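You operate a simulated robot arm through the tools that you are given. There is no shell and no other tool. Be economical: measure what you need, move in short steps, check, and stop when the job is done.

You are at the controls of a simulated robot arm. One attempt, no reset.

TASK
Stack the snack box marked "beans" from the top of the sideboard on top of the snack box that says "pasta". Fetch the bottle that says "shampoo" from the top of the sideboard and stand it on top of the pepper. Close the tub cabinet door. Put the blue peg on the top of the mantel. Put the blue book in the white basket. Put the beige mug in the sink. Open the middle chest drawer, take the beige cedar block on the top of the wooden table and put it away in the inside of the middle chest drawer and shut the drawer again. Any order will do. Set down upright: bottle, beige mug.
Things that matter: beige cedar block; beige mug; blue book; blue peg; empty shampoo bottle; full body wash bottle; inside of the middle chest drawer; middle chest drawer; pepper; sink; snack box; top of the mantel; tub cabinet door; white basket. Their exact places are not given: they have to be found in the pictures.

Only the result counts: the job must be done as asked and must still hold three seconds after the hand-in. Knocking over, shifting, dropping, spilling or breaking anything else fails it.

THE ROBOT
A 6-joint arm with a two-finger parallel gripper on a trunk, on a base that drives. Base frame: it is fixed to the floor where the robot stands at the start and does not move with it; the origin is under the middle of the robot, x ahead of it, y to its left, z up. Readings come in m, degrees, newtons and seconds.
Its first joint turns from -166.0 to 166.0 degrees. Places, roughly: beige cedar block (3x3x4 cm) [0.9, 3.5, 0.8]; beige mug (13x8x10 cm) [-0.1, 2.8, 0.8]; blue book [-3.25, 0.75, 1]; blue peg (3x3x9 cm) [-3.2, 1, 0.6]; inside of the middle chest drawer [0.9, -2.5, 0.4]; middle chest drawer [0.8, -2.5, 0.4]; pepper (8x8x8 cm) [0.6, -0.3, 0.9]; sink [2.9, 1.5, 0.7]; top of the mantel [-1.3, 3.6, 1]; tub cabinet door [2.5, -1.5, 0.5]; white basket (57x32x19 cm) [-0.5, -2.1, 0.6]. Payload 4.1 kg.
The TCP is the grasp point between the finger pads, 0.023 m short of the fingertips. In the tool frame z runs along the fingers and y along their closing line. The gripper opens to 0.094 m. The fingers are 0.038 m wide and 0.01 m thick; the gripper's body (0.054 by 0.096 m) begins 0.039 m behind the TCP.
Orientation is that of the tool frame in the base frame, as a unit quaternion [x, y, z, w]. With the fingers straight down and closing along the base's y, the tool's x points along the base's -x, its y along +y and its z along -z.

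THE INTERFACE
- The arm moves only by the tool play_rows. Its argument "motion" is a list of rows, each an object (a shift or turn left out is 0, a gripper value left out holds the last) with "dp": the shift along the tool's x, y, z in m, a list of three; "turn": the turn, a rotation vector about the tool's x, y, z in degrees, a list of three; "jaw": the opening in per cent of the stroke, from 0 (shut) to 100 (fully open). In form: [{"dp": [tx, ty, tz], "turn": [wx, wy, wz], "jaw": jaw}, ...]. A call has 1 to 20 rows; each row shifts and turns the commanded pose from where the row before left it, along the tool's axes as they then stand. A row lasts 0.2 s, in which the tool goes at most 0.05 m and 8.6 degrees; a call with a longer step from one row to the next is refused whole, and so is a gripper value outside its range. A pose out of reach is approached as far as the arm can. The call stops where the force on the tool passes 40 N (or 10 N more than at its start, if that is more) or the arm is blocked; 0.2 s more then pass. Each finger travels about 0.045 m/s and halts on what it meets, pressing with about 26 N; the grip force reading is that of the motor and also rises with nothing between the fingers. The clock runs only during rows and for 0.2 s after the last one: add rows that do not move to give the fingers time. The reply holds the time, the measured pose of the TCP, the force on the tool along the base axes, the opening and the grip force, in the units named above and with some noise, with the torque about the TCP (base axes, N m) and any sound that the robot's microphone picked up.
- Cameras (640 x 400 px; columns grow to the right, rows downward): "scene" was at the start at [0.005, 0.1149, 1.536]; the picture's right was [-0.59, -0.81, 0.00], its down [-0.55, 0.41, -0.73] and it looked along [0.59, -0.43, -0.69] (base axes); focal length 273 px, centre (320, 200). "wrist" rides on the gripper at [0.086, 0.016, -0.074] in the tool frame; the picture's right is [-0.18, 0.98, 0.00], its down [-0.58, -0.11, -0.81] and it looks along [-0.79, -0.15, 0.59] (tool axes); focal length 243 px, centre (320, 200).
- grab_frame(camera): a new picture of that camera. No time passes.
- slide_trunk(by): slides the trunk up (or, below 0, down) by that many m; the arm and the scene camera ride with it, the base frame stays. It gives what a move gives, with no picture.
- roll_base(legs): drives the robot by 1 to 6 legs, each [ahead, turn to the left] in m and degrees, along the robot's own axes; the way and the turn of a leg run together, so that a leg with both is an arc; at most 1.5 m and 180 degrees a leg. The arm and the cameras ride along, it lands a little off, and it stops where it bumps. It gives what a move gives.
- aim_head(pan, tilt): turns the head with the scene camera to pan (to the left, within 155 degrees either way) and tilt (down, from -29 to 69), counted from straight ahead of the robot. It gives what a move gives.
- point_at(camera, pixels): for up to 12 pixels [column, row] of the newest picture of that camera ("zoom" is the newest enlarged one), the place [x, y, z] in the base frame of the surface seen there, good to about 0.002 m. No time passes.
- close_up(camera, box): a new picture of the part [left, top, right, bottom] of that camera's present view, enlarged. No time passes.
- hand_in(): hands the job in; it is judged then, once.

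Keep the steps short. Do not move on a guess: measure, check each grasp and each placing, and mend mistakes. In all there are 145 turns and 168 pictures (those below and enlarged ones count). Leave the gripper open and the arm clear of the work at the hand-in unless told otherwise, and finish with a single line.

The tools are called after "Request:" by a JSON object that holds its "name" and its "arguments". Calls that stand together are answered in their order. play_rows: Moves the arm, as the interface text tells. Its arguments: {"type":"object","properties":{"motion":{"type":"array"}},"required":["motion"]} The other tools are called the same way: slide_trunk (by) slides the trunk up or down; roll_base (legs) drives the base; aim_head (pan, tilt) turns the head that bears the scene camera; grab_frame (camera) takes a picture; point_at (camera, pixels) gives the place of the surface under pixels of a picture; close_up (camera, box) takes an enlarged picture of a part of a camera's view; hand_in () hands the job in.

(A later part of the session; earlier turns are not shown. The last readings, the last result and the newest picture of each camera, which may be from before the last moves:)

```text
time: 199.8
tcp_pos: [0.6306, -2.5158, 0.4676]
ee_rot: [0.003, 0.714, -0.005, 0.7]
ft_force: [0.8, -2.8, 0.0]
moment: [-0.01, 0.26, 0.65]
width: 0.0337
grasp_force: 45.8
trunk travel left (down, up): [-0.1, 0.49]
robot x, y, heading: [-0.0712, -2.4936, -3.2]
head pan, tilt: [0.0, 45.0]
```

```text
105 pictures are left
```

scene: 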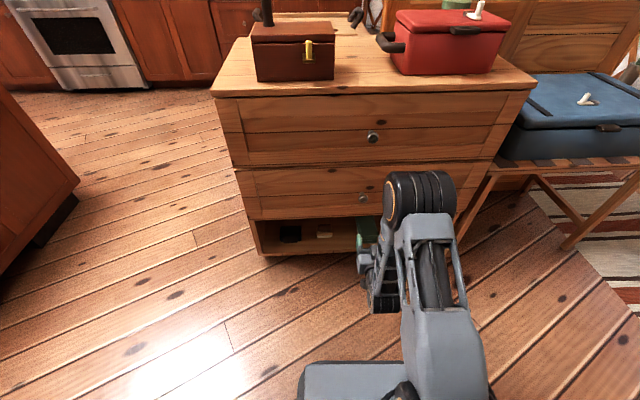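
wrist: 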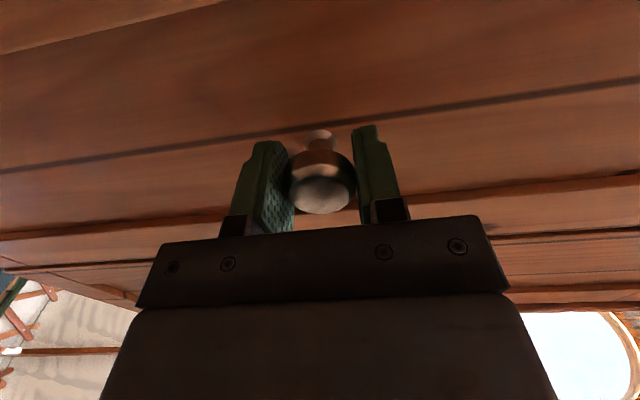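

Knob gripped (0.034 wide). Pulling the drawer open.

Request:
{"name": "play_rows", "arguments": {"motion": [{"dp": [0.0004, 0, -0.02]}, {"dp": [0.0006, 0, -0.03]}, {"dp": [0.0006, 0, -0.03]}, {"dp": [0.0006, 0, -0.03]}, {"dp": [0.0006, 0, -0.03]}, {"dp": [0.0006, 0, -0.03]}, {"dp": [0.0006, 0, -0.03]}, {"dp": [0.0006, 0, -0.03]}, {}]}}

Request:
{"name": "grab_frame", "arguments": {"camera": "scene"}}

```text
time: 201.8
tcp_pos: [0.3986, -2.5165, 0.4679]
ee_rot: [0.004, 0.714, -0.006, 0.7]
ft_force: [0.2, -16.7, -8.6]
moment: [-0.13, 1.25, 0.49]
width: 0.0335
grasp_force: 45.1
trunk travel left (down, up): [-0.1, 0.49]
robot x, y, heading: [-0.07, -2.4916, -3.4]
head pan, tilt: [0.0, 45.0]
```

```text
104 pictures are left
```

scene: 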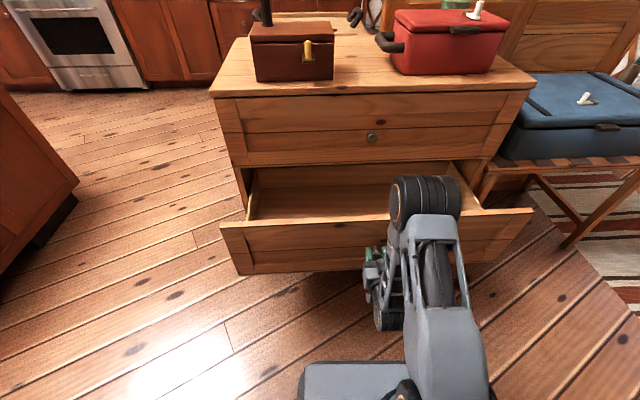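

The drawer is open about 0.23 m and empty. Releasing, backing off and raising.

Request:
{"name": "play_rows", "arguments": {"motion": [{"jaw": 60}, {"jaw": 60}, {"dp": [0, 0, -0.03]}, {"dp": [0, 0, -0.03]}, {"dp": [-0.04, 0, 0]}, {"dp": [-0.045, 0, 0]}]}}

Request:
{"name": "slide_trunk", "arguments": {"by": 0.4}}

Request:
{"name": "play_rows", "arguments": {"motion": [{"turn": [0, 8.5, 0]}, {"turn": [0, 8.5, 0]}, {"turn": [0, 8.5, 0]}, {"turn": [0, 8.5, 0]}, {"turn": [0, 8.5, 0]}, {"turn": [0, 8.5, 0]}, {"turn": [0, 8.5, 0]}, {"turn": [0, 8.5, 0]}, {"turn": [0, 8.5, 0]}, {"turn": [0, 8.5, 0]}, {"turn": [0, 6.1, 0]}, {}]}}

Request:
{"name": "grab_frame", "arguments": {"camera": "scene"}}

```text
time: 203.2
tcp_pos: [0.3813, -2.517, 0.5222]
ee_rot: [0.002, 0.714, -0.005, 0.7]
ft_force: [0.9, -0.8, -0.7]
moment: [0.0, -0.02, 0.04]
width: 0.0564
grasp_force: 0.0
out of reach, approached as far as the arm can: row 5, 6
trunk travel left (down, up): [-0.1, 0.49]
robot x, y, heading: [-0.0661, -2.4914, -3.4]
head pan, tilt: [0.0, 45.0]
```

```text
time: 207.1
tcp_pos: [0.3796, -2.5161, 0.9227]
ee_rot: [0.002, 0.713, -0.004, 0.701]
ft_force: [0.5, -0.2, 0.4]
moment: [0.02, 0.03, -0.01]
width: 0.0563
grasp_force: 0.0
trunk travel left (down, up): [-0.5, 0.09]
robot x, y, heading: [-0.0704, -2.4894, -3.2]
head pan, tilt: [0.0, 45.0]
```

```text
time: 209.7
tcp_pos: [0.3977, -2.5231, 0.9142]
ee_rot: [0.012, 1.0, -0.016, 0.011]
ft_force: [0.6, -0.3, -0.8]
moment: [0.01, 0.02, 0.0]
width: 0.0567
grasp_force: 0.0
out of reach, approached as far as the arm can: row 1, 2, 8
trunk travel left (down, up): [-0.5, 0.09]
robot x, y, heading: [-0.0677, -2.4908, -3.2]
head pan, tilt: [0.0, 45.0]
```

```text
103 pictures are left
```

scene: 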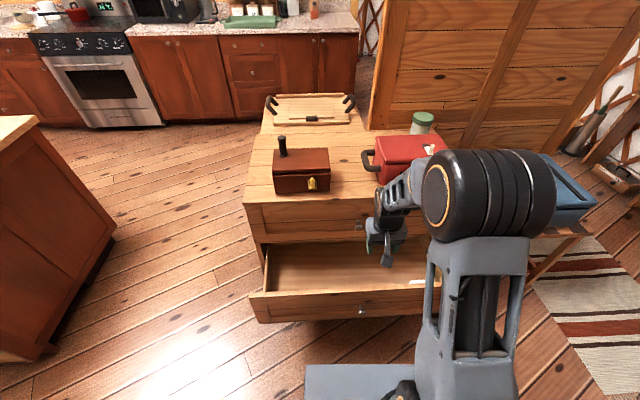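

Drawer interior visible. Measuring its floor and rims for later, then driving out toward the dining table.

Request:
{"name": "point_at", "arguments": {"camera": "scene", "pixels": [[300, 265], [340, 275], [300, 296], [370, 292], [330, 250], [265, 270], [415, 282], [362, 312]]}}

Request:
{"name": "roll_base", "arguments": {"legs": [[0, 97], [1.4, 0], [0, 10], [0.9, 0], [0, -14], [1.5, 0]]}}

Request:
{"name": "aim_head", "arguments": {"pan": -20, "tilt": 25}}

Request:
{"name": "grab_frame", "arguments": {"camera": "scene"}}

```text
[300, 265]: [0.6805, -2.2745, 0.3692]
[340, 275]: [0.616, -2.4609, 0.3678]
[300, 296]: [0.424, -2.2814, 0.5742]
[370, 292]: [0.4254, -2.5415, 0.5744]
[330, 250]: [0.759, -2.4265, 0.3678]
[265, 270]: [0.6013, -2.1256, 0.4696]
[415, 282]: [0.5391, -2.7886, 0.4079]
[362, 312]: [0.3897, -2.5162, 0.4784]
```

```text
time: 218.0
tcp_pos: [-0.2038, -1.3398, 0.9141]
ee_rot: [0.771, -0.636, 0.001, -0.02]
ft_force: [-0.3, 0.2, 0.0]
moment: [0.01, -0.02, -0.01]
width: 0.0563
grasp_force: 0.1
trunk travel left (down, up): [-0.5, 0.09]
robot x, y, heading: [-0.1263, -1.8004, 110.2]
head pan, tilt: [0.0, 45.0]
stopped in leg 2: the robot was blocked; the commanded pose is now the measured one
```

```text
time: 218.8
tcp_pos: [-0.2047, -1.3399, 0.9149]
ee_rot: [0.772, -0.635, 0.001, -0.019]
ft_force: [-1.1, 0.3, 0.9]
moment: [-0.01, 0.03, 0.01]
width: 0.0567
grasp_force: 0.1
trunk travel left (down, up): [-0.5, 0.09]
robot x, y, heading: [-0.1264, -1.7956, 110.1]
head pan, tilt: [-20.0, 25.0]
```

```text
102 pictures are left
```

scene: 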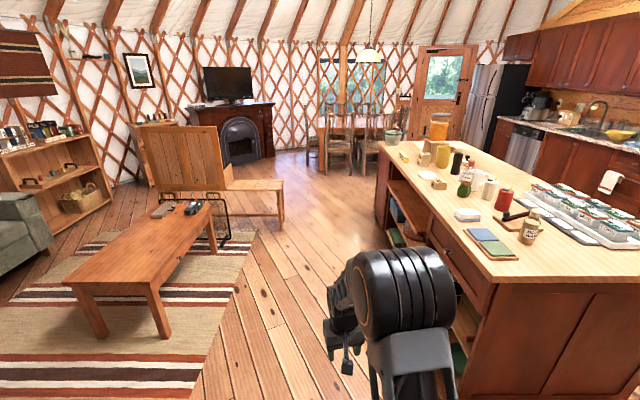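

The base brushed something (heading deflected to 110°), probably the bench. Looking at it.

Request:
{"name": "aim_head", "arguments": {"pan": 110, "tilt": 45}}

Request:
{"name": "grab_frame", "arguments": {"camera": "scene"}}

```text
time: 220.9
tcp_pos: [-0.2032, -1.3399, 0.9162]
ee_rot: [0.772, -0.636, 0.0, -0.019]
ft_force: [-0.7, 0.6, -0.5]
moment: [-0.01, -0.02, -0.02]
width: 0.0565
grasp_force: 0.1
trunk travel left (down, up): [-0.5, 0.09]
robot x, y, heading: [-0.1282, -1.7992, 110.2]
head pan, tilt: [110.0, 45.0]
```

```text
101 pictures are left
```

scene: 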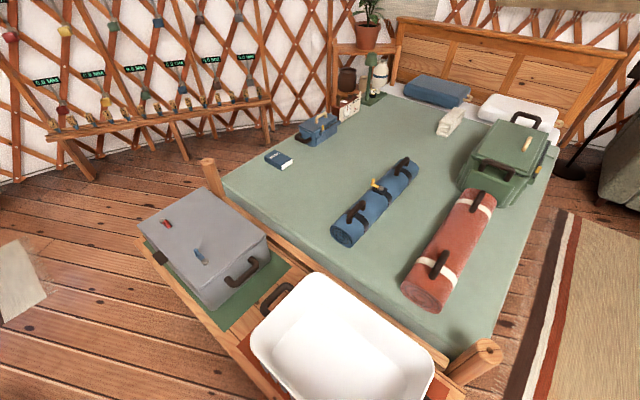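

Measuring the basket rim and the bench to see nothing shifted.

Request:
{"name": "point_at", "arguments": {"camera": "scene", "pixels": [[252, 350], [316, 275], [430, 380], [340, 370], [235, 290], [150, 240], [300, 360], [235, 360], [480, 345], [240, 240]]}}

```text
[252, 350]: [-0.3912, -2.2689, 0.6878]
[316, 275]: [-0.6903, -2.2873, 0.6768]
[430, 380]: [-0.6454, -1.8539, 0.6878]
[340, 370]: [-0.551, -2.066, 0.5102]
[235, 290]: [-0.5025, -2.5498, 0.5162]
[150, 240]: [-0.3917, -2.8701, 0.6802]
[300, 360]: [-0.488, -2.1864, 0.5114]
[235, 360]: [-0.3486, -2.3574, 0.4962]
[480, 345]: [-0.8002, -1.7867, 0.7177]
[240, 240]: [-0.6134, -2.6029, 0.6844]
```

Bench and basket have not moved. Steering away to the right and continuing north.

Request:
{"name": "roll_base", "arguments": {"legs": [[0, -35], [0.5, 0], [0, 22], [1.3, 0], [1.3, 0]]}}

Request:
{"name": "aim_head", "arguments": {"pan": -15, "tilt": 25}}

Request:
{"name": "grab_frame", "arguments": {"camera": "scene"}}

```text
time: 222.6
tcp_pos: [-0.019, -1.3767, 0.9142]
ee_rot: [-0.629, 0.777, -0.004, 0.02]
ft_force: [0.0, -0.5, -0.1]
moment: [0.01, -0.05, 0.01]
width: 0.0565
grasp_force: 0.1
trunk travel left (down, up): [-0.5, 0.09]
robot x, y, heading: [-0.1145, -1.8304, 96.1]
head pan, tilt: [110.0, 45.0]
stopped in leg 1: the robot was blocked; the commanded pose is now the measured one
```

```text
time: 224.6
tcp_pos: [-0.0178, -1.375, 0.9135]
ee_rot: [-0.63, 0.776, -0.005, 0.02]
ft_force: [0.3, -0.2, 0.1]
moment: [0.0, -0.01, 0.01]
width: 0.0563
grasp_force: 0.2
trunk travel left (down, up): [-0.5, 0.09]
robot x, y, heading: [-0.1153, -1.8286, 96.4]
head pan, tilt: [-15.0, 25.0]
```

```text
100 pictures are left
```

scene: 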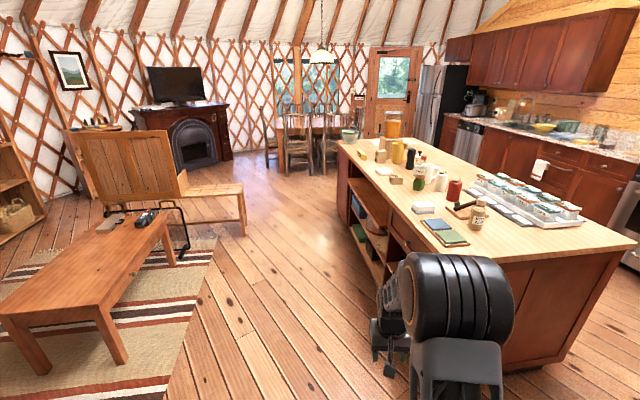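

Rotation is hindered by the bench on the left. Backing up slightly, then turning right and leaving with more clearance.

Request:
{"name": "roll_base", "arguments": {"legs": [[-0.35, 0]]}}

Request:
{"name": "roll_base", "arguments": {"legs": [[0, -30], [0.6, 0], [0, 26], [1.3, 0]]}}

```text
time: 226.9
tcp_pos: [0.0185, -1.7197, 0.9142]
ee_rot: [-0.633, 0.774, -0.004, 0.02]
ft_force: [-0.2, 0.1, 0.1]
moment: [-0.02, 0.03, 0.04]
width: 0.0565
grasp_force: 0.1
trunk travel left (down, up): [-0.5, 0.09]
robot x, y, heading: [-0.0745, -2.1722, 97.1]
head pan, tilt: [-15.0, 25.0]
```

```text
time: 239.1
tcp_pos: [0.2583, 0.099, 0.9152]
ee_rot: [-0.594, 0.804, -0.005, 0.02]
ft_force: [0.3, 0.3, -0.8]
moment: [0.04, -0.02, -0.02]
width: 0.0563
grasp_force: 0.1
trunk travel left (down, up): [-0.5, 0.09]
robot x, y, heading: [0.1184, -0.3432, 91.1]
head pan, tilt: [-15.0, 25.0]
```

Clear of the bench but close to the sideboard; arcing gently to the left and on toward the dining table.

Request:
{"name": "roll_base", "arguments": {"legs": [[0.5, 25], [0.4, 0], [0.4, -25], [0.3, 0]]}}

Request:
{"name": "aim_head", "arguments": {"pan": -12, "tilt": 35}}

Request:
{"name": "grab_frame", "arguments": {"camera": "scene"}}

```text
time: 247.8
tcp_pos: [-0.1499, 1.626, 0.9147]
ee_rot: [-0.597, 0.802, -0.005, 0.018]
ft_force: [-0.7, 0.1, 0.1]
moment: [0.01, -0.01, 0.0]
width: 0.0562
grasp_force: 0.0
trunk travel left (down, up): [-0.5, 0.09]
robot x, y, heading: [-0.2866, 1.1806, 92.0]
head pan, tilt: [-15.0, 25.0]
```

```text
time: 248.6
tcp_pos: [-0.1511, 1.6253, 0.9147]
ee_rot: [-0.597, 0.802, -0.005, 0.019]
ft_force: [-0.1, -0.1, 0.2]
moment: [-0.01, 0.0, -0.01]
width: 0.0563
grasp_force: 0.1
trunk travel left (down, up): [-0.5, 0.09]
robot x, y, heading: [-0.2835, 1.182, 92.0]
head pan, tilt: [-12.0, 35.0]
```

```text
99 pictures are left
```

scene: 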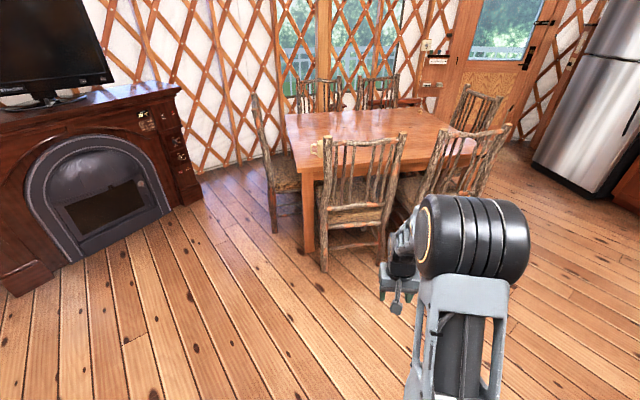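

Zooming on the dining table to find mug and cedar block.

Request:
{"name": "close_up", "arguments": {"camera": "scene", "box": [260, 70, 500, 220]}}

Request:
{"name": "point_at", "arguments": {"camera": "scene", "pixels": [[287, 116], [402, 107], [308, 172], [318, 147], [322, 265], [380, 265], [274, 225], [340, 120], [400, 185], [150, 90], [480, 150]]}}

```text
2.67 times, centred on (380, 145) of scene
```

zoom: 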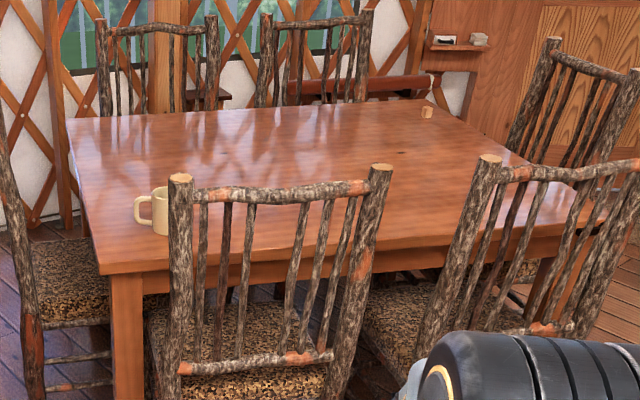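

```text
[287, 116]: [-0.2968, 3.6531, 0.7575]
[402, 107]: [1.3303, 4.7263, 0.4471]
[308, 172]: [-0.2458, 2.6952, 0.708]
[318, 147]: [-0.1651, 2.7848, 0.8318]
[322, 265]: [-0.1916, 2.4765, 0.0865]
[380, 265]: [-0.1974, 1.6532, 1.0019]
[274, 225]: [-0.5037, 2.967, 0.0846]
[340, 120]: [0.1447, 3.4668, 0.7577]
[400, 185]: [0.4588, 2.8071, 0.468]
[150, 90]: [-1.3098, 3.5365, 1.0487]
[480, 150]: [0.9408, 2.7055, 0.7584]
```

Mug is at the table's near-left corner (≈(-0.13, 2.8), table top 0.757); cedar block at the far right corner. Straightening and raising the tool, then driving to the corner.

Request:
{"name": "play_rows", "arguments": {"motion": [{"turn": [-1.75, 1.4, 0], "jaw": 100}, {"dp": [0, 0, -0.045]}, {"dp": [0, 0, -0.045]}, {"dp": [0, 0, -0.045]}, {"dp": [0, 0, -0.045]}]}}

Request:
{"name": "roll_base", "arguments": {"legs": [[0, 13], [1.2, 0], [0, -48]]}}

Request:
{"name": "aim_head", "arguments": {"pan": 0, "tilt": 45}}

Request:
{"name": "grab_frame", "arguments": {"camera": "scene"}}

```text
time: 249.8
tcp_pos: [-0.1496, 1.6247, 1.096]
ee_rot: [-0.598, 0.802, 0.0, 0.0]
ft_force: [-0.4, -0.2, 0.8]
moment: [-0.01, 0.0, 0.0]
width: 0.094
grasp_force: 0.0
trunk travel left (down, up): [-0.5, 0.09]
robot x, y, heading: [-0.2854, 1.1821, 92.1]
head pan, tilt: [-12.0, 35.0]
```

```text
time: 258.8
tcp_pos: [-0.237, 2.6307, 1.0955]
ee_rot: [-0.334, 0.943, 0.001, 0.0]
ft_force: [-0.3, 0.5, 0.6]
moment: [0.02, -0.01, 0.0]
width: 0.094
grasp_force: 0.1
trunk travel left (down, up): [-0.5, 0.09]
robot x, y, heading: [-0.5972, 2.3346, 57.6]
head pan, tilt: [-12.0, 35.0]
```

```text
time: 259.6
tcp_pos: [-0.2367, 2.6295, 1.0955]
ee_rot: [-0.333, 0.943, 0.001, 0.0]
ft_force: [0.4, -0.1, 0.5]
moment: [0.02, 0.0, -0.02]
width: 0.094
grasp_force: 0.0
trunk travel left (down, up): [-0.5, 0.09]
robot x, y, heading: [-0.5974, 2.3403, 57.8]
head pan, tilt: [0.0, 45.0]
```

```text
97 pictures are left
```

scene: 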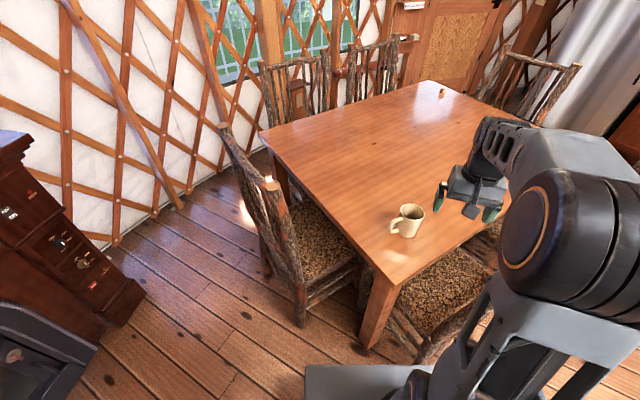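

Mug visible at (410, 220). Enlarging and measuring it.

Request:
{"name": "close_up", "arguments": {"camera": "scene", "box": [370, 180, 450, 250]}}

Request:
{"name": "point_at", "arguments": {"camera": "scene", "pixels": [[402, 209], [412, 205], [422, 211], [416, 217], [411, 210], [394, 225], [418, 235], [442, 92], [398, 228]]}}

```text
5.71 times, centred on (410, 215) of scene
```

zoom: 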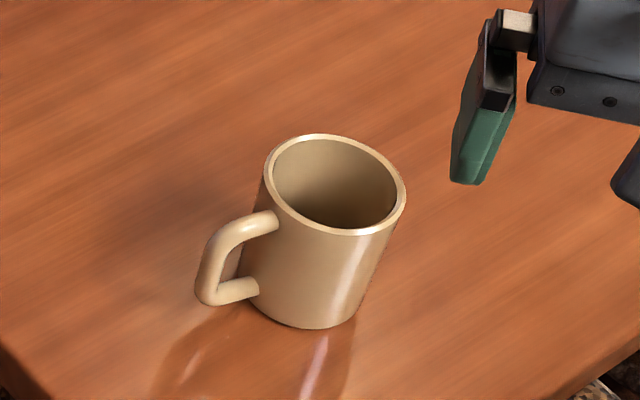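

```text
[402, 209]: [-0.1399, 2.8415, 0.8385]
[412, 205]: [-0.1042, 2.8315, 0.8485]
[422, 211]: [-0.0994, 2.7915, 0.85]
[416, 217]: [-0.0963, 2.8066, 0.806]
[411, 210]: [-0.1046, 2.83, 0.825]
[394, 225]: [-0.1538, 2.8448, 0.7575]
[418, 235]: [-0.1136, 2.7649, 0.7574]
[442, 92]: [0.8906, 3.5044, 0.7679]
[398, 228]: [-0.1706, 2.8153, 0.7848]
```

Request:
{"name": "point_at", "arguments": {"camera": "zoom", "pixels": [[268, 175], [315, 137], [375, 152], [402, 195], [345, 232], [285, 210], [210, 245], [240, 220], [205, 290], [310, 325]]}}

```text
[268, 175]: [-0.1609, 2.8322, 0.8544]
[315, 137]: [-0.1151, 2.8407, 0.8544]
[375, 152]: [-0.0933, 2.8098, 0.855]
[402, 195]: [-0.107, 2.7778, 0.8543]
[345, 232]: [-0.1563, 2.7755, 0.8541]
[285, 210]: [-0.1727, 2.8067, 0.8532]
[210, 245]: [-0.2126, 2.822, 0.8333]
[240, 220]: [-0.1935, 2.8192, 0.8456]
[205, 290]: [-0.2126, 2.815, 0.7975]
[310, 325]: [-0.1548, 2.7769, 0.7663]
```

Mug: centre (-0.133, 2.808), rim z 0.854, radius 0.04, handle pointing west. Gripping across y; moving above it.

Request:
{"name": "play_rows", "arguments": {"motion": [{"turn": [0, 0, 7.25]}, {"turn": [0, 0, 7.25]}, {"turn": [0, 0, 7.25]}, {"turn": [0, 0, 7.25]}, {"dp": [-0.02656, 0.0316, 0]}, {"dp": [-0.02656, 0.0316, 0]}, {"dp": [-0.02656, 0.0316, 0]}, {"dp": [-0.02656, 0.0316, 0]}, {"dp": [-0.02656, 0.0316, 0]}, {"dp": [0, 0, 0.045]}, {"dp": [0, 0, 0.045]}, {"dp": [0, 0, 0.03]}, {}]}}

Request:
{"name": "close_up", "arguments": {"camera": "scene", "box": [350, 130, 510, 250]}}

```text
time: 262.4
tcp_pos: [-0.1331, 2.8077, 0.9756]
ee_rot: [-0.087, 0.996, 0.0, 0.001]
ft_force: [0.5, 0.7, 0.1]
moment: [0.01, 0.02, 0.0]
width: 0.094
grasp_force: 0.1
trunk travel left (down, up): [-0.5, 0.09]
robot x, y, heading: [-0.596, 2.3402, 57.6]
head pan, tilt: [0.0, 45.0]
```

```text
3.33 times, centred on (430, 190) of scene
```

zoom: 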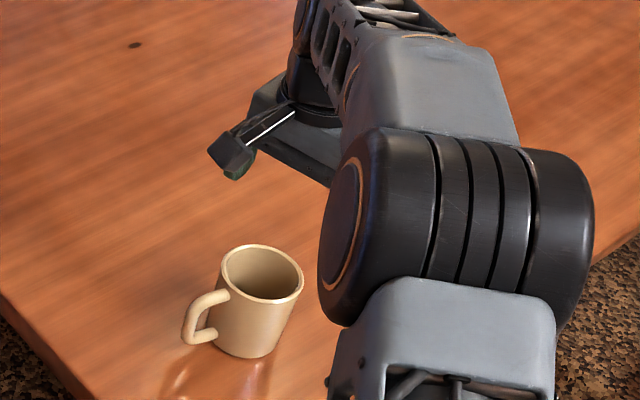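

Request:
{"name": "play_rows", "arguments": {"motion": [{"dp": [0, 0, 0.045]}, {"dp": [0, 0, 0.045]}, {"dp": [0, 0, 0.035]}, {"dp": [0, 0, 0.028]}, {}, {"jaw": 60}, {"jaw": 60}, {"jaw": 60}]}}

Request:
{"name": "close_up", "arguments": {"camera": "scene", "box": [350, 150, 510, 250]}}

```text
time: 264.2
tcp_pos: [-0.1346, 2.808, 0.8195]
ee_rot: [-0.088, 0.996, 0.0, 0.0]
ft_force: [0.7, -0.5, 0.0]
moment: [0.01, -0.04, -0.04]
width: 0.0785
grasp_force: 26.2
trunk travel left (down, up): [-0.5, 0.09]
robot x, y, heading: [-0.6013, 2.3429, 57.8]
head pan, tilt: [0.0, 45.0]
```

```text
4.00 times, centred on (430, 200) of scene
```

zoom: 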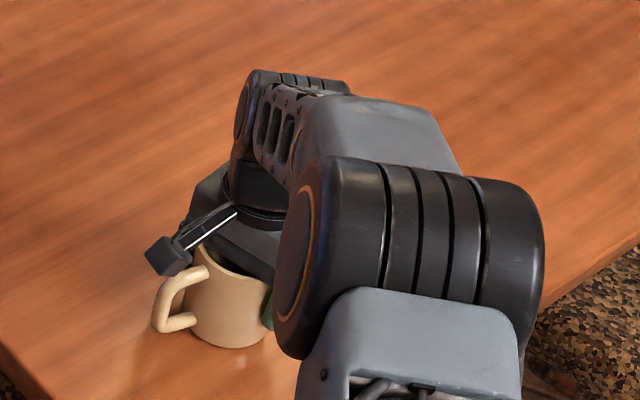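

Gripped (0.0785). Lifting the mug and backing out toward the aisle between table and sideboard.

Request:
{"name": "play_rows", "arguments": {"motion": [{"dp": [0, 0, -0.03]}, {"dp": [0, 0, -0.045]}, {"dp": [0, 0, -0.045]}, {"dp": [0, 0, -0.045]}, {"dp": [0, 0, -0.045]}, {"dp": [0, 0, -0.045]}, {"dp": [0.03, -0.03, -0.02]}, {"dp": [0.03, -0.03, 0]}]}}

Request:
{"name": "roll_base", "arguments": {"legs": [[-0.65, 0], [0, -64]]}}

Request:
{"name": "aim_head", "arguments": {"pan": 8, "tilt": 30}}

Request:
{"name": "grab_frame", "arguments": {"camera": "scene"}}

```text
time: 266.0
tcp_pos: [-0.1826, 2.7387, 1.0985]
ee_rot: [-0.087, 0.996, 0.0, 0.001]
ft_force: [0.0, 0.6, -3.3]
moment: [-0.02, -0.03, -0.01]
width: 0.0787
grasp_force: 25.9
trunk travel left (down, up): [-0.5, 0.09]
robot x, y, heading: [-0.5988, 2.3403, 57.6]
head pan, tilt: [0.0, 45.0]
```

```text
time: 272.4
tcp_pos: [-0.4115, 1.59, 1.0973]
ee_rot: [0.452, 0.892, -0.001, 0.001]
ft_force: [0.4, 0.7, -1.9]
moment: [-0.03, 0.0, 0.01]
width: 0.0783
grasp_force: 26.0
trunk travel left (down, up): [-0.5, 0.09]
robot x, y, heading: [-0.9522, 1.7914, -6.2]
head pan, tilt: [0.0, 45.0]
```

```text
time: 273.1
tcp_pos: [-0.4101, 1.5906, 1.0979]
ee_rot: [0.453, 0.892, 0.0, -0.001]
ft_force: [0.1, 0.5, -2.3]
moment: [-0.01, 0.0, 0.01]
width: 0.0784
grasp_force: 26.2
trunk travel left (down, up): [-0.5, 0.09]
robot x, y, heading: [-0.9562, 1.786, -5.8]
head pan, tilt: [8.0, 30.0]
```

```text
93 pictures are left
```

scene: 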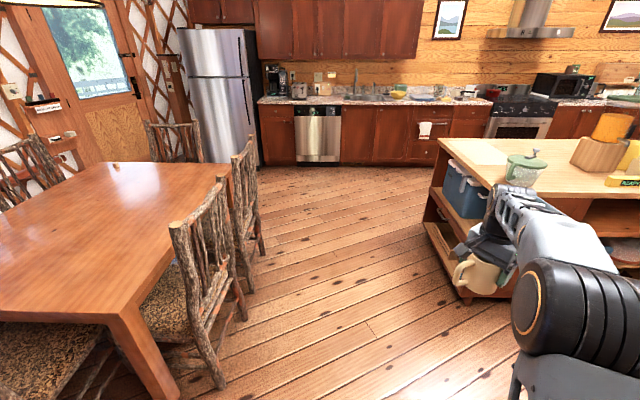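

The aisle is wide. Measuring the chair feet, sideboard corner and the counter front.

Request:
{"name": "point_at", "arguments": {"camera": "scene", "pixels": [[220, 385], [243, 318], [264, 252], [467, 303], [440, 150], [345, 163], [375, 100], [345, 98], [395, 95], [360, 90], [500, 295]]}}

Request:
{"name": "close_up", "arguments": {"camera": "scene", "box": [260, 60, 500, 120]}}

```text
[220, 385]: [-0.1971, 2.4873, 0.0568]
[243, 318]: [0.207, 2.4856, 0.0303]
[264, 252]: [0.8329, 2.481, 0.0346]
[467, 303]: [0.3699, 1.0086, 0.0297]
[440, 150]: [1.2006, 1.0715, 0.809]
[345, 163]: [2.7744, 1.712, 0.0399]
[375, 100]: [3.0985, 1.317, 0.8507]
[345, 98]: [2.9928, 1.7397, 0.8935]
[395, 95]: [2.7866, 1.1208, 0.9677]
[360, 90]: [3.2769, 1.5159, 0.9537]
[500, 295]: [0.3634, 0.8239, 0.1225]
```

```text
2.67 times, centred on (380, 90) of scene
```

zoom: 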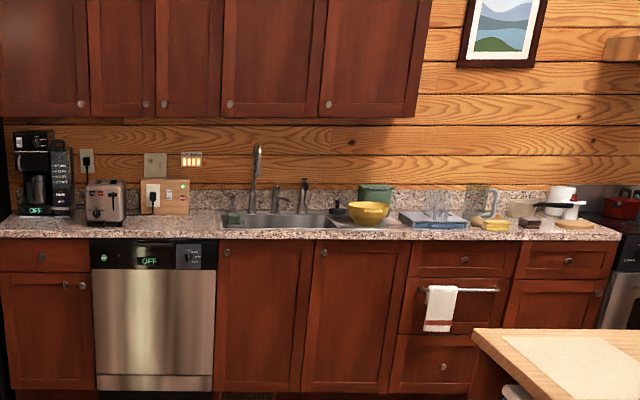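

Driving along the aisle to the sink.

Request:
{"name": "roll_base", "arguments": {"legs": [[1.5, 0.5], [1.4, 0], [0, 5]]}}

Request:
{"name": "aim_head", "arguments": {"pan": 5, "tilt": 35}}

Request:
{"name": "grab_frame", "arguments": {"camera": "scene"}}

```text
time: 287.6
tcp_pos: [2.4831, 1.3254, 1.0974]
ee_rot: [0.411, 0.911, 0.0, 0.0]
ft_force: [0.3, -0.3, -2.7]
moment: [-0.01, 0.03, -0.04]
width: 0.0785
grasp_force: 25.4
trunk travel left (down, up): [-0.5, 0.09]
robot x, y, heading: [1.9246, 1.474, -1.0]
head pan, tilt: [8.0, 30.0]
```

```text
time: 288.3
tcp_pos: [2.4825, 1.3255, 1.0988]
ee_rot: [0.411, 0.912, -0.001, 0.0]
ft_force: [-0.2, 0.0, -2.9]
moment: [-0.03, 0.04, 0.02]
width: 0.0784
grasp_force: 25.7
trunk travel left (down, up): [-0.5, 0.09]
robot x, y, heading: [1.9262, 1.4708, -1.0]
head pan, tilt: [5.0, 35.0]
```

```text
91 pictures are left
```

scene: 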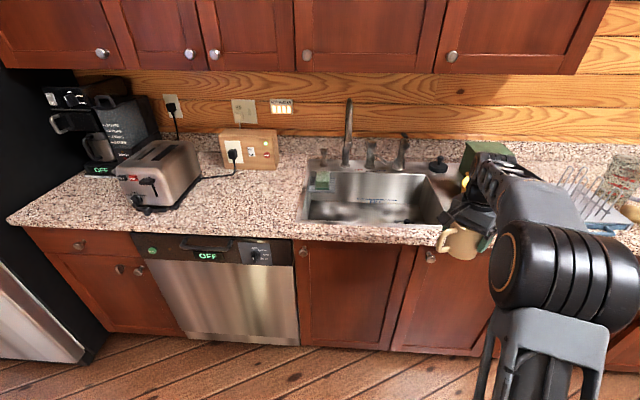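

Request:
{"name": "point_at", "arguments": {"camera": "scene", "pixels": [[304, 218], [440, 222], [365, 210], [335, 205], [400, 210], [370, 185], [330, 172], [415, 177], [370, 235], [322, 180], [348, 105], [385, 195]]}}

Request:
{"name": "close_up", "arguments": {"camera": "scene", "box": [280, 130, 480, 260]}}

```text
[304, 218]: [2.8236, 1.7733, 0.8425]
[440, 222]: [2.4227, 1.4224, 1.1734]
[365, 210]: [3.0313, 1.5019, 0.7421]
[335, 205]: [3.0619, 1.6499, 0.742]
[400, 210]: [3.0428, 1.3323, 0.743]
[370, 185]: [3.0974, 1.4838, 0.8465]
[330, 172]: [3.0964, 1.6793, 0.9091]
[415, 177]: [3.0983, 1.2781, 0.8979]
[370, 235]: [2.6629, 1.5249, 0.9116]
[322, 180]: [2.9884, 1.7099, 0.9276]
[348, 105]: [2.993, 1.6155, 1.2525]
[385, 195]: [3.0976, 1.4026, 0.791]
```

```text
3.08 times, centred on (380, 195) of scene
```

zoom: 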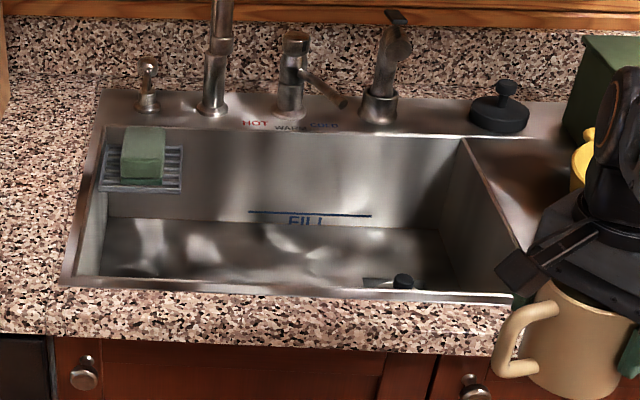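

Basin floor z≈0.742, spanning y 1.25–1.77 and x up to 3.10; faucet at y≈1.6. I'll set the mug at about (2.90, 1.42). Driving 0.4 m closer.

Request:
{"name": "roll_base", "arguments": {"legs": [[0.4, 1]]}}

Request:
{"name": "aim_head", "arguments": {"pan": 20, "tilt": 45}}

Request:
{"name": "grab_frame", "arguments": {"camera": "scene"}}

```text
time: 290.8
tcp_pos: [2.8942, 1.3305, 1.0976]
ee_rot: [0.403, 0.915, -0.001, 0.001]
ft_force: [-0.2, -0.1, -2.9]
moment: [-0.01, -0.03, -0.02]
width: 0.0784
grasp_force: 25.8
trunk travel left (down, up): [-0.5, 0.09]
robot x, y, heading: [2.3349, 1.4715, -0.1]
head pan, tilt: [5.0, 35.0]
```

```text
time: 291.6
tcp_pos: [2.8948, 1.3317, 1.0965]
ee_rot: [0.403, 0.915, 0.0, 0.0]
ft_force: [0.2, 0.5, -3.0]
moment: [0.0, 0.01, 0.0]
width: 0.0783
grasp_force: 25.8
trunk travel left (down, up): [-0.5, 0.09]
robot x, y, heading: [2.3379, 1.4723, -0.1]
head pan, tilt: [20.0, 45.0]
```

```text
89 pictures are left
```

scene: 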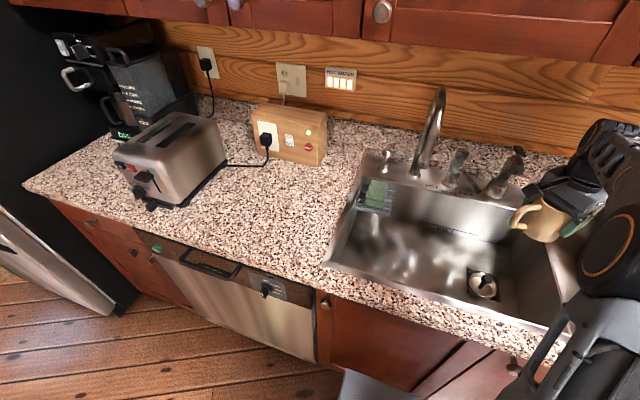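

Request:
{"name": "point_at", "arguments": {"camera": "scene", "pixels": [[483, 283], [497, 285], [420, 255], [390, 245], [450, 240], [355, 262], [545, 325], [440, 92], [425, 160], [375, 210], [505, 180], [460, 285]]}}

```text
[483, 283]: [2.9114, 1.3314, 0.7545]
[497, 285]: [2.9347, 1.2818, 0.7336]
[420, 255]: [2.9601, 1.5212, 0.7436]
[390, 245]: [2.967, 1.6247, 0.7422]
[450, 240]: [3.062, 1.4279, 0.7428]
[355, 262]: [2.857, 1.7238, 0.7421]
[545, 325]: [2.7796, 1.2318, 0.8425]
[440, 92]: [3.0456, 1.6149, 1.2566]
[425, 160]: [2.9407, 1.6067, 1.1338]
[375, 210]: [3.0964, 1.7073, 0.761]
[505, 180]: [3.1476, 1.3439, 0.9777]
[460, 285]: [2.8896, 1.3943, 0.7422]
```

A strainer sits at (2.91, 1.33) and the spout at y≈1.61; I'll place the mug between at (2.895, 1.465). Moving over and descending.

Request:
{"name": "play_rows", "arguments": {"motion": [{"dp": [0.0327, 0.03, 0]}, {"dp": [0.0327, 0.03, 0]}, {"dp": [0.0327, 0.03, 0]}, {"dp": [0, 0, 0.045]}, {"dp": [0, 0, 0.045]}, {"dp": [0, 0, 0.045]}, {}]}}

Request:
{"name": "grab_frame", "arguments": {"camera": "scene"}}

```text
time: 293.2
tcp_pos: [2.8952, 1.4657, 0.9625]
ee_rot: [0.403, 0.915, 0.0, 0.001]
ft_force: [-0.3, 0.3, -3.0]
moment: [-0.01, 0.01, -0.01]
width: 0.0781
grasp_force: 26.4
trunk travel left (down, up): [-0.5, 0.09]
robot x, y, heading: [2.3334, 1.4713, -0.2]
head pan, tilt: [20.0, 45.0]
```

```text
88 pictures are left
```

scene: 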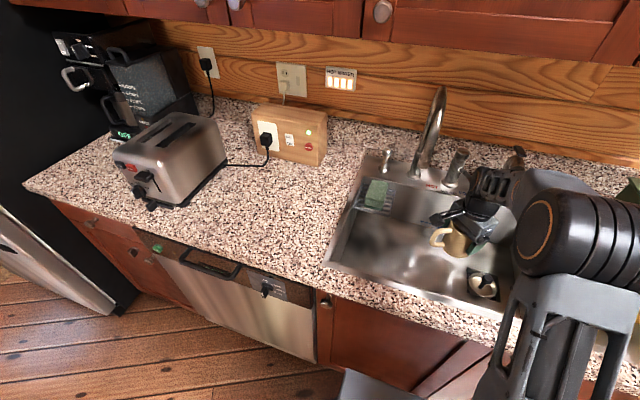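

Request:
{"name": "play_rows", "arguments": {"motion": [{"dp": [0, 0, 0.045]}, {"dp": [0, 0, 0.045]}, {"dp": [0, 0, 0.04]}, {"dp": [0, 0, 0.015]}, {"dp": [0, 0, 0.006]}, {"dp": [0, 0, 0.004]}, {}]}}

Request:
{"name": "grab_frame", "arguments": {"camera": "scene"}}

```text
time: 294.8
tcp_pos: [2.8953, 1.4651, 0.8066]
ee_rot: [0.403, 0.915, 0.0, 0.0]
ft_force: [0.2, -0.3, -2.4]
moment: [-0.03, -0.02, -0.02]
width: 0.0785
grasp_force: 26.1
trunk travel left (down, up): [-0.5, 0.09]
robot x, y, heading: [2.333, 1.4699, -0.2]
head pan, tilt: [20.0, 45.0]
```

```text
87 pictures are left
```

scene: 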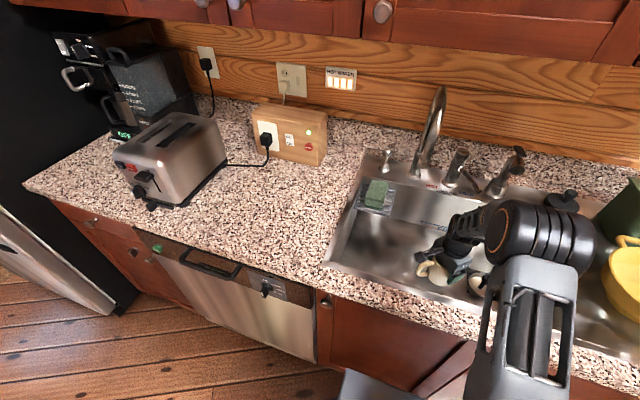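

Within a couple of millimetres of the basin floor. Finishing gently, releasing and rising.

Request:
{"name": "play_rows", "arguments": {"motion": [{"dp": [0, 0, 0.0015]}, {"dp": [0, 0, 0.001]}, {}, {"jaw": 90}, {"jaw": 100}, {"jaw": 100}, {"dp": [0, 0, -0.02]}, {"dp": [0, 0, -0.045]}, {"dp": [0, 0, -0.045]}, {"dp": [0, 0, -0.045]}, {"dp": [0, 0, -0.045]}, {"dp": [0, 0, -0.045]}, {"dp": [0, 0, -0.045]}]}}

Request:
{"name": "grab_frame", "arguments": {"camera": "scene"}}

```text
time: 297.6
tcp_pos: [2.896, 1.4632, 1.0961]
ee_rot: [0.403, 0.915, 0.0, 0.001]
ft_force: [0.0, 0.0, 0.3]
moment: [0.01, -0.01, 0.02]
width: 0.0937
grasp_force: 0.0
trunk travel left (down, up): [-0.5, 0.09]
robot x, y, heading: [2.3363, 1.4713, -0.2]
head pan, tilt: [20.0, 45.0]
```

```text
86 pictures are left
```

scene: 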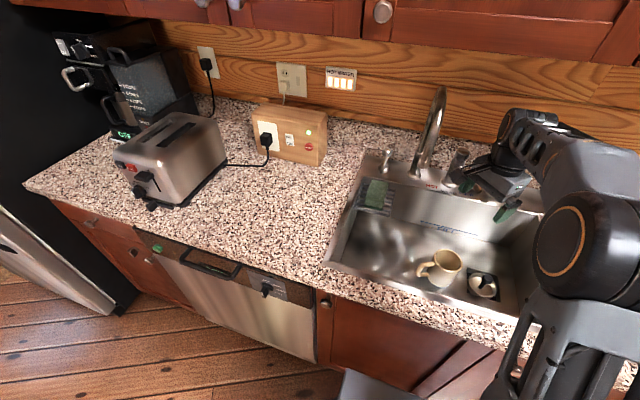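

Mug stands upright in the sink. Backing off and turning to look at the table's far right corner for the cedar block.

Request:
{"name": "roll_base", "arguments": {"legs": [[-0.5, 0], [0, 110]]}}

Request:
{"name": "aim_head", "arguments": {"pan": 5, "tilt": 30}}

Request:
{"name": "grab_frame", "arguments": {"camera": "scene"}}

```text
time: 305.2
tcp_pos: [1.6375, 1.9961, 1.0955]
ee_rot: [-0.526, 0.851, -0.001, 0.0]
ft_force: [-1.0, -1.4, -0.3]
moment: [-0.04, 0.01, 0.01]
width: 0.0939
grasp_force: 0.0
trunk travel left (down, up): [-0.5, 0.09]
robot x, y, heading: [1.8325, 1.4685, 111.1]
head pan, tilt: [20.0, 45.0]
```

```text
time: 306.0
tcp_pos: [1.6376, 1.9937, 1.0965]
ee_rot: [-0.525, 0.851, 0.0, 0.0]
ft_force: [-0.6, -0.3, -0.4]
moment: [0.01, 0.03, -0.03]
width: 0.0942
grasp_force: 0.1
trunk travel left (down, up): [-0.5, 0.09]
robot x, y, heading: [1.8323, 1.4682, 110.9]
head pan, tilt: [5.0, 30.0]
```

```text
85 pictures are left
```

scene: 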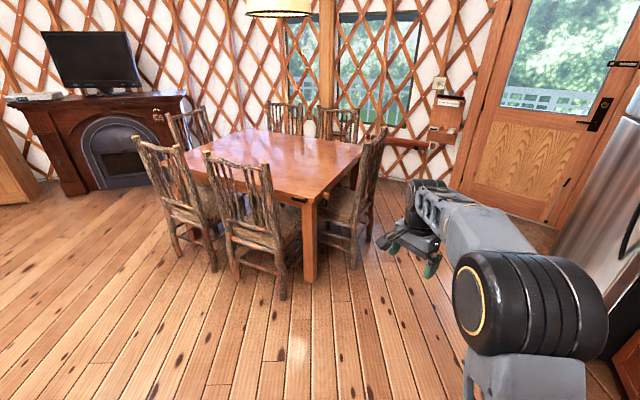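

Request:
{"name": "close_up", "arguments": {"camera": "scene", "box": [240, 90, 480, 280]}}

Request:
{"name": "point_at", "arguments": {"camera": "scene", "pixels": [[312, 198], [362, 147], [355, 265], [375, 235], [383, 130], [355, 150], [440, 130], [310, 278], [480, 210], [345, 143]]}}

```text
2.11 times, centred on (360, 185) of scene
```

zoom: 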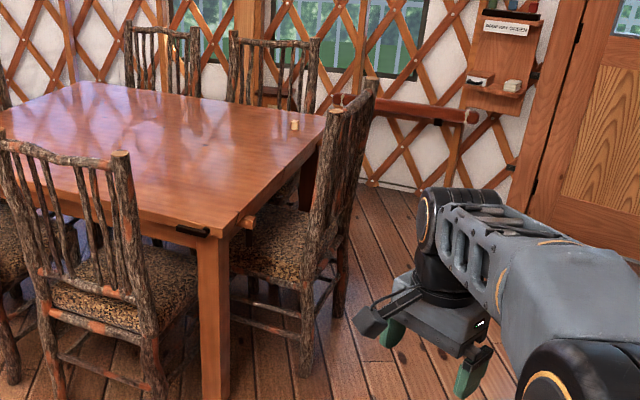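

```text
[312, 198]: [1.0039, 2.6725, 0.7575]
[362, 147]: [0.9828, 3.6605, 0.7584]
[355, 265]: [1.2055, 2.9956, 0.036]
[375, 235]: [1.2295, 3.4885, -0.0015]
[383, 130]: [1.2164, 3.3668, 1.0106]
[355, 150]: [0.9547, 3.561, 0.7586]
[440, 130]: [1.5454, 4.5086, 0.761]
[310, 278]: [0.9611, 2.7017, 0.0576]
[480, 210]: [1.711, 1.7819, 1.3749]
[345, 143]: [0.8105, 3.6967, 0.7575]
```

Block ≈ (0.89, 3.50, 0.77); a chair stands on the east side up to y≈3.42. I'll go around to the north-east corner with the arm drawn in.

Request:
{"name": "play_rows", "arguments": {"motion": [{"dp": [0.034, -0.0355, 0]}, {"dp": [0.034, -0.0355, 0]}, {"dp": [0.034, -0.0355, 0]}, {"dp": [0.034, -0.0355, 0]}]}}

Request:
{"name": "roll_base", "arguments": {"legs": [[0, -16], [1.5, 0], [0.85, 0], [0, 109]]}}

Request:
{"name": "aim_head", "arguments": {"pan": 0, "tilt": 40}}

Request:
{"name": "grab_frame", "arguments": {"camera": "scene"}}

```text
time: 307.0
tcp_pos: [1.7056, 1.8104, 1.0954]
ee_rot: [-0.525, 0.851, 0.0, 0.0]
ft_force: [0.1, -0.5, -0.2]
moment: [-0.02, 0.01, -0.01]
width: 0.0939
grasp_force: 0.1
trunk travel left (down, up): [-0.5, 0.09]
robot x, y, heading: [1.8307, 1.4717, 110.9]
head pan, tilt: [5.0, 30.0]
```

```text
time: 324.1
tcp_pos: [1.2767, 3.6584, 1.0946]
ee_rot: [0.982, -0.19, 0.0, 0.0]
ft_force: [-0.3, 0.0, 0.3]
moment: [0.02, -0.02, -0.01]
width: 0.094
grasp_force: 0.0
trunk travel left (down, up): [-0.5, 0.09]
robot x, y, heading: [1.606, 3.8154, -154.2]
head pan, tilt: [5.0, 30.0]
```

```text
time: 324.8
tcp_pos: [1.277, 3.6601, 1.0957]
ee_rot: [0.982, -0.19, 0.0, 0.0]
ft_force: [0.3, 0.3, 0.7]
moment: [0.02, -0.02, -0.04]
width: 0.0937
grasp_force: 0.0
trunk travel left (down, up): [-0.5, 0.09]
robot x, y, heading: [1.6088, 3.8152, -154.2]
head pan, tilt: [0.0, 40.0]
```

```text
83 pictures are left
```

scene: 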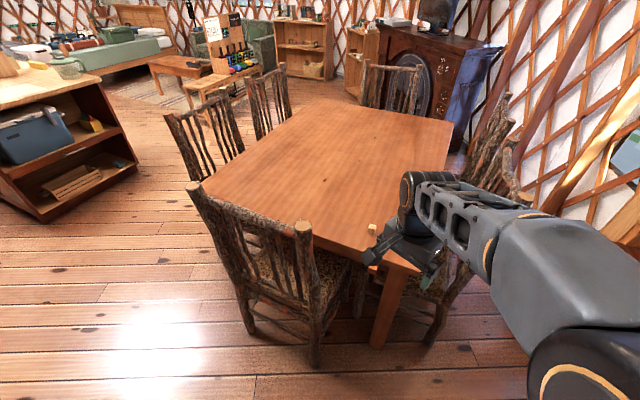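

Request:
{"name": "roll_base", "arguments": {"legs": [[0.17, 0]]}}

Request:
{"name": "slide_trunk", "arguments": {"by": -0.12}}

Request:
{"name": "grab_frame", "arguments": {"camera": "scene"}}

Request:
{"name": "grab_frame", "arguments": {"camera": "wrist"}}

```text
time: 326.2
tcp_pos: [1.1219, 3.5841, 1.0957]
ee_rot: [0.982, -0.19, 0.0, 0.001]
ft_force: [0.0, -0.7, -0.1]
moment: [0.0, 0.0, 0.01]
width: 0.0938
grasp_force: 0.1
trunk travel left (down, up): [-0.5, 0.09]
robot x, y, heading: [1.4562, 3.74, -154.3]
head pan, tilt: [0.0, 40.0]
```

```text
time: 327.8
tcp_pos: [1.1219, 3.5849, 0.9763]
ee_rot: [0.982, -0.189, 0.0, 0.001]
ft_force: [-0.4, 0.0, -0.4]
moment: [0.0, -0.02, 0.01]
width: 0.0941
grasp_force: 0.1
trunk travel left (down, up): [-0.38, 0.21]
robot x, y, heading: [1.4526, 3.7368, -154.6]
head pan, tilt: [0.0, 40.0]
```

```text
82 pictures are left
```

scene: 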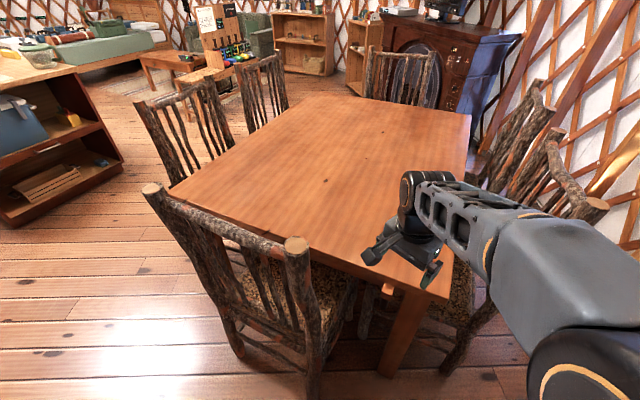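

```text
81 pictures are left
```

wrist: 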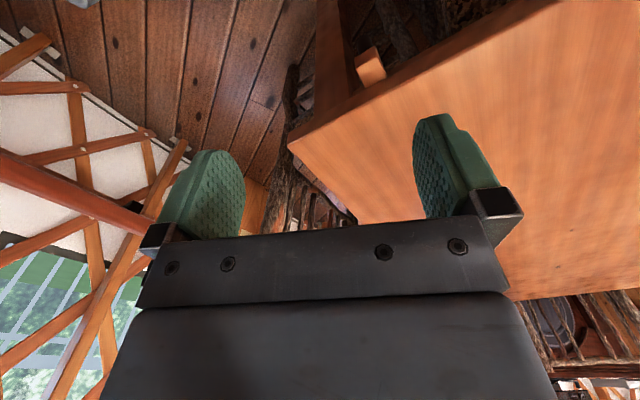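

The gripper hides the block; sliding it north for a look.

Request:
{"name": "play_rows", "arguments": {"motion": [{"dp": [0.01, -0.045, 0]}, {"dp": [0.01, -0.045, 0]}, {"dp": [0.01, -0.045, 0]}]}}

Request:
{"name": "close_up", "arguments": {"camera": "scene", "box": [340, 190, 460, 290]}}

```text
time: 328.6
tcp_pos: [1.2014, 3.6998, 0.9745]
ee_rot: [0.982, -0.189, 0.0, -0.001]
ft_force: [-1.0, 0.7, 0.7]
moment: [0.0, -0.02, -0.03]
width: 0.094
grasp_force: 0.0
trunk travel left (down, up): [-0.38, 0.21]
robot x, y, heading: [1.4503, 3.7424, -154.1]
head pan, tilt: [0.0, 40.0]
```

```text
4.00 times, centred on (400, 240) of scene
```

zoom: 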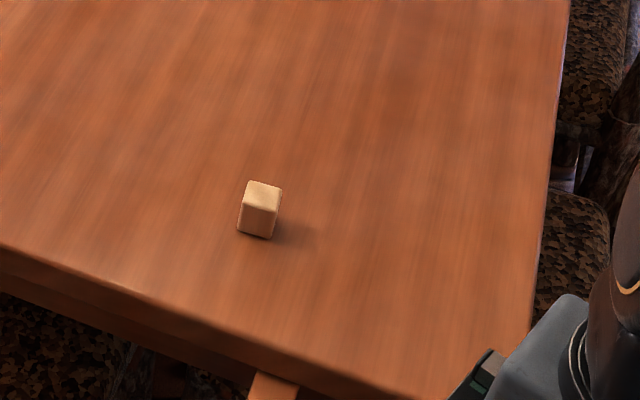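

Request:
{"name": "point_at", "arguments": {"camera": "zoom", "pixels": [[265, 190], [248, 184], [280, 188], [275, 208], [244, 203], [260, 195], [258, 222], [240, 228], [270, 234]]}}

```text
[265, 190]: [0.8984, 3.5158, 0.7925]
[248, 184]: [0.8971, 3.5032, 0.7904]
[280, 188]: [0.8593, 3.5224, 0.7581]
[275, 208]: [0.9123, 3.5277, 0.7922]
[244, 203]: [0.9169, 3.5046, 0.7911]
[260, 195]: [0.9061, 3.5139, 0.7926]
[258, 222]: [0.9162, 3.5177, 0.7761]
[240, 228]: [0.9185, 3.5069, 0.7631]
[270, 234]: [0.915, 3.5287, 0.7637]
```

Block: centre (0.904, 3.516), top 0.7925, skew ≈9°. Rotating to match, moving over it.

Request:
{"name": "play_rows", "arguments": {"motion": [{"turn": [0, 0, -7.75], "jaw": 70}, {"turn": [0, 0, -7.75]}, {"turn": [0, 0, -7.75]}, {"turn": [0, 0, -7.75]}, {"dp": [-0.0403, 0.01688, 0]}, {"dp": [-0.0403, 0.01688, 0]}, {"dp": [-0.0403, 0.01688, 0]}, {"dp": [-0.0403, 0.01688, 0]}, {"dp": [-0.0403, 0.01688, 0]}, {"dp": [-0.0403, 0.01688, 0]}, {"dp": [-0.0403, 0.01688, 0]}, {"dp": [-0.0403, 0.01688, 0]}, {}, {"dp": [0, 0, 0.045]}, {"dp": [0, 0, 0.045]}, {"dp": [0, 0, 0.02]}, {}]}}

Request:
{"name": "close_up", "arguments": {"camera": "scene", "box": [320, 170, 480, 290]}}

```text
time: 332.1
tcp_pos: [0.9034, 3.5138, 0.865]
ee_rot: [0.997, 0.08, 0.0, 0.0]
ft_force: [-0.4, 0.2, -0.7]
moment: [0.01, 0.02, -0.02]
width: 0.0659
grasp_force: 0.1
trunk travel left (down, up): [-0.38, 0.21]
robot x, y, heading: [1.452, 3.7383, -154.3]
head pan, tilt: [0.0, 40.0]
```

```text
3.33 times, centred on (400, 230) of scene
```

zoom: 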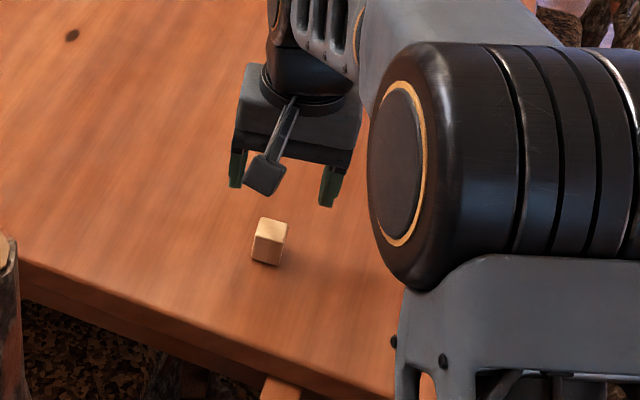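

Aligned over the block. Descending and gripping.

Request:
{"name": "play_rows", "arguments": {"motion": [{"dp": [0, 0, 0.045]}, {"dp": [0, 0, 0.03]}, {"dp": [0, 0, 0.003]}, {}, {"jaw": 10}, {"jaw": 10}, {"jaw": 10}, {"jaw": 10}, {"jaw": 10}]}}

Request:
{"name": "close_up", "arguments": {"camera": "scene", "box": [320, 170, 480, 290]}}

```text
time: 334.1
tcp_pos: [0.9029, 3.5145, 0.7871]
ee_rot: [0.997, 0.079, 0.0, 0.0]
ft_force: [1.0, -0.4, 0.5]
moment: [-0.01, 0.0, 0.01]
width: 0.0257
grasp_force: 26.3
trunk travel left (down, up): [-0.38, 0.21]
robot x, y, heading: [1.4515, 3.7411, -154.2]
head pan, tilt: [0.0, 40.0]
```

```text
3.33 times, centred on (400, 230) of scene
```

zoom: 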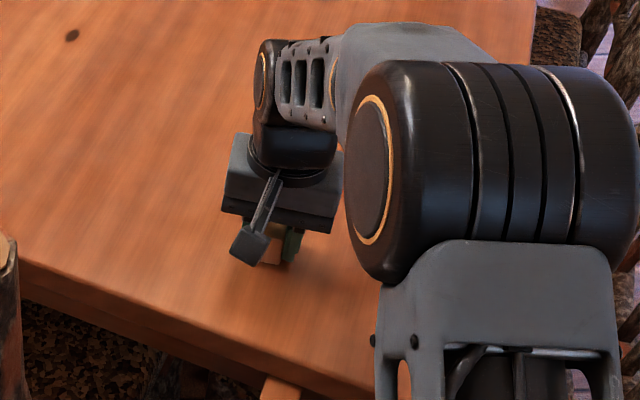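

Block gripped (0.026). Lifting, drawing in, and driving back out toward the east aisle.

Request:
{"name": "play_rows", "arguments": {"motion": [{"dp": [0, 0, -0.03]}, {"dp": [0, 0, -0.045]}, {"dp": [0, 0, -0.045]}, {"dp": [0, 0, -0.045]}, {"dp": [0, 0, -0.045]}, {"dp": [0.04, -0.0096, -0.02]}, {"dp": [0.04, -0.0096, 0]}, {"dp": [0.04, -0.0096, 0]}, {"dp": [0.04, -0.0096, 0]}, {"dp": [0.03, -0.007, 0]}]}}

Request:
{"name": "roll_base", "arguments": {"legs": [[-0.3, 0], [0, 66], [1.3, 0], [1.2, 0]]}}

```text
time: 336.4
tcp_pos: [1.0838, 3.5876, 1.0165]
ee_rot: [0.997, 0.079, -0.001, 0.0]
ft_force: [-0.3, 0.1, -1.0]
moment: [0.01, -0.03, 0.01]
width: 0.0256
grasp_force: 26.3
trunk travel left (down, up): [-0.38, 0.21]
robot x, y, heading: [1.4544, 3.7413, -154.2]
head pan, tilt: [0.0, 40.0]
```

```text
time: 353.2
tcp_pos: [1.8401, 0.9618, 1.0166]
ee_rot: [0.788, 0.615, 0.0, -0.001]
ft_force: [0.0, 0.5, 0.0]
moment: [0.03, 0.01, -0.01]
width: 0.0256
grasp_force: 25.3
trunk travel left (down, up): [-0.38, 0.21]
robot x, y, heading: [1.8413, 1.3638, -87.6]
head pan, tilt: [0.0, 40.0]
```

Down the east aisle and around the sideboard's end.

Request:
{"name": "roll_base", "arguments": {"legs": [[1.5, 0], [1.4, 0], [0, -91], [1.5, 0], [0.2, 0]]}}

```text
time: 379.3
tcp_pos: [-0.134, -1.4746, 1.0177]
ee_rot: [0.988, -0.155, 0.0, 0.0]
ft_force: [0.4, 0.1, -0.7]
moment: [-0.01, 0.01, 0.0]
width: 0.0255
grasp_force: 25.5
trunk travel left (down, up): [-0.38, 0.21]
robot x, y, heading: [0.268, -1.5063, 178.9]
head pan, tilt: [0.0, 40.0]
```

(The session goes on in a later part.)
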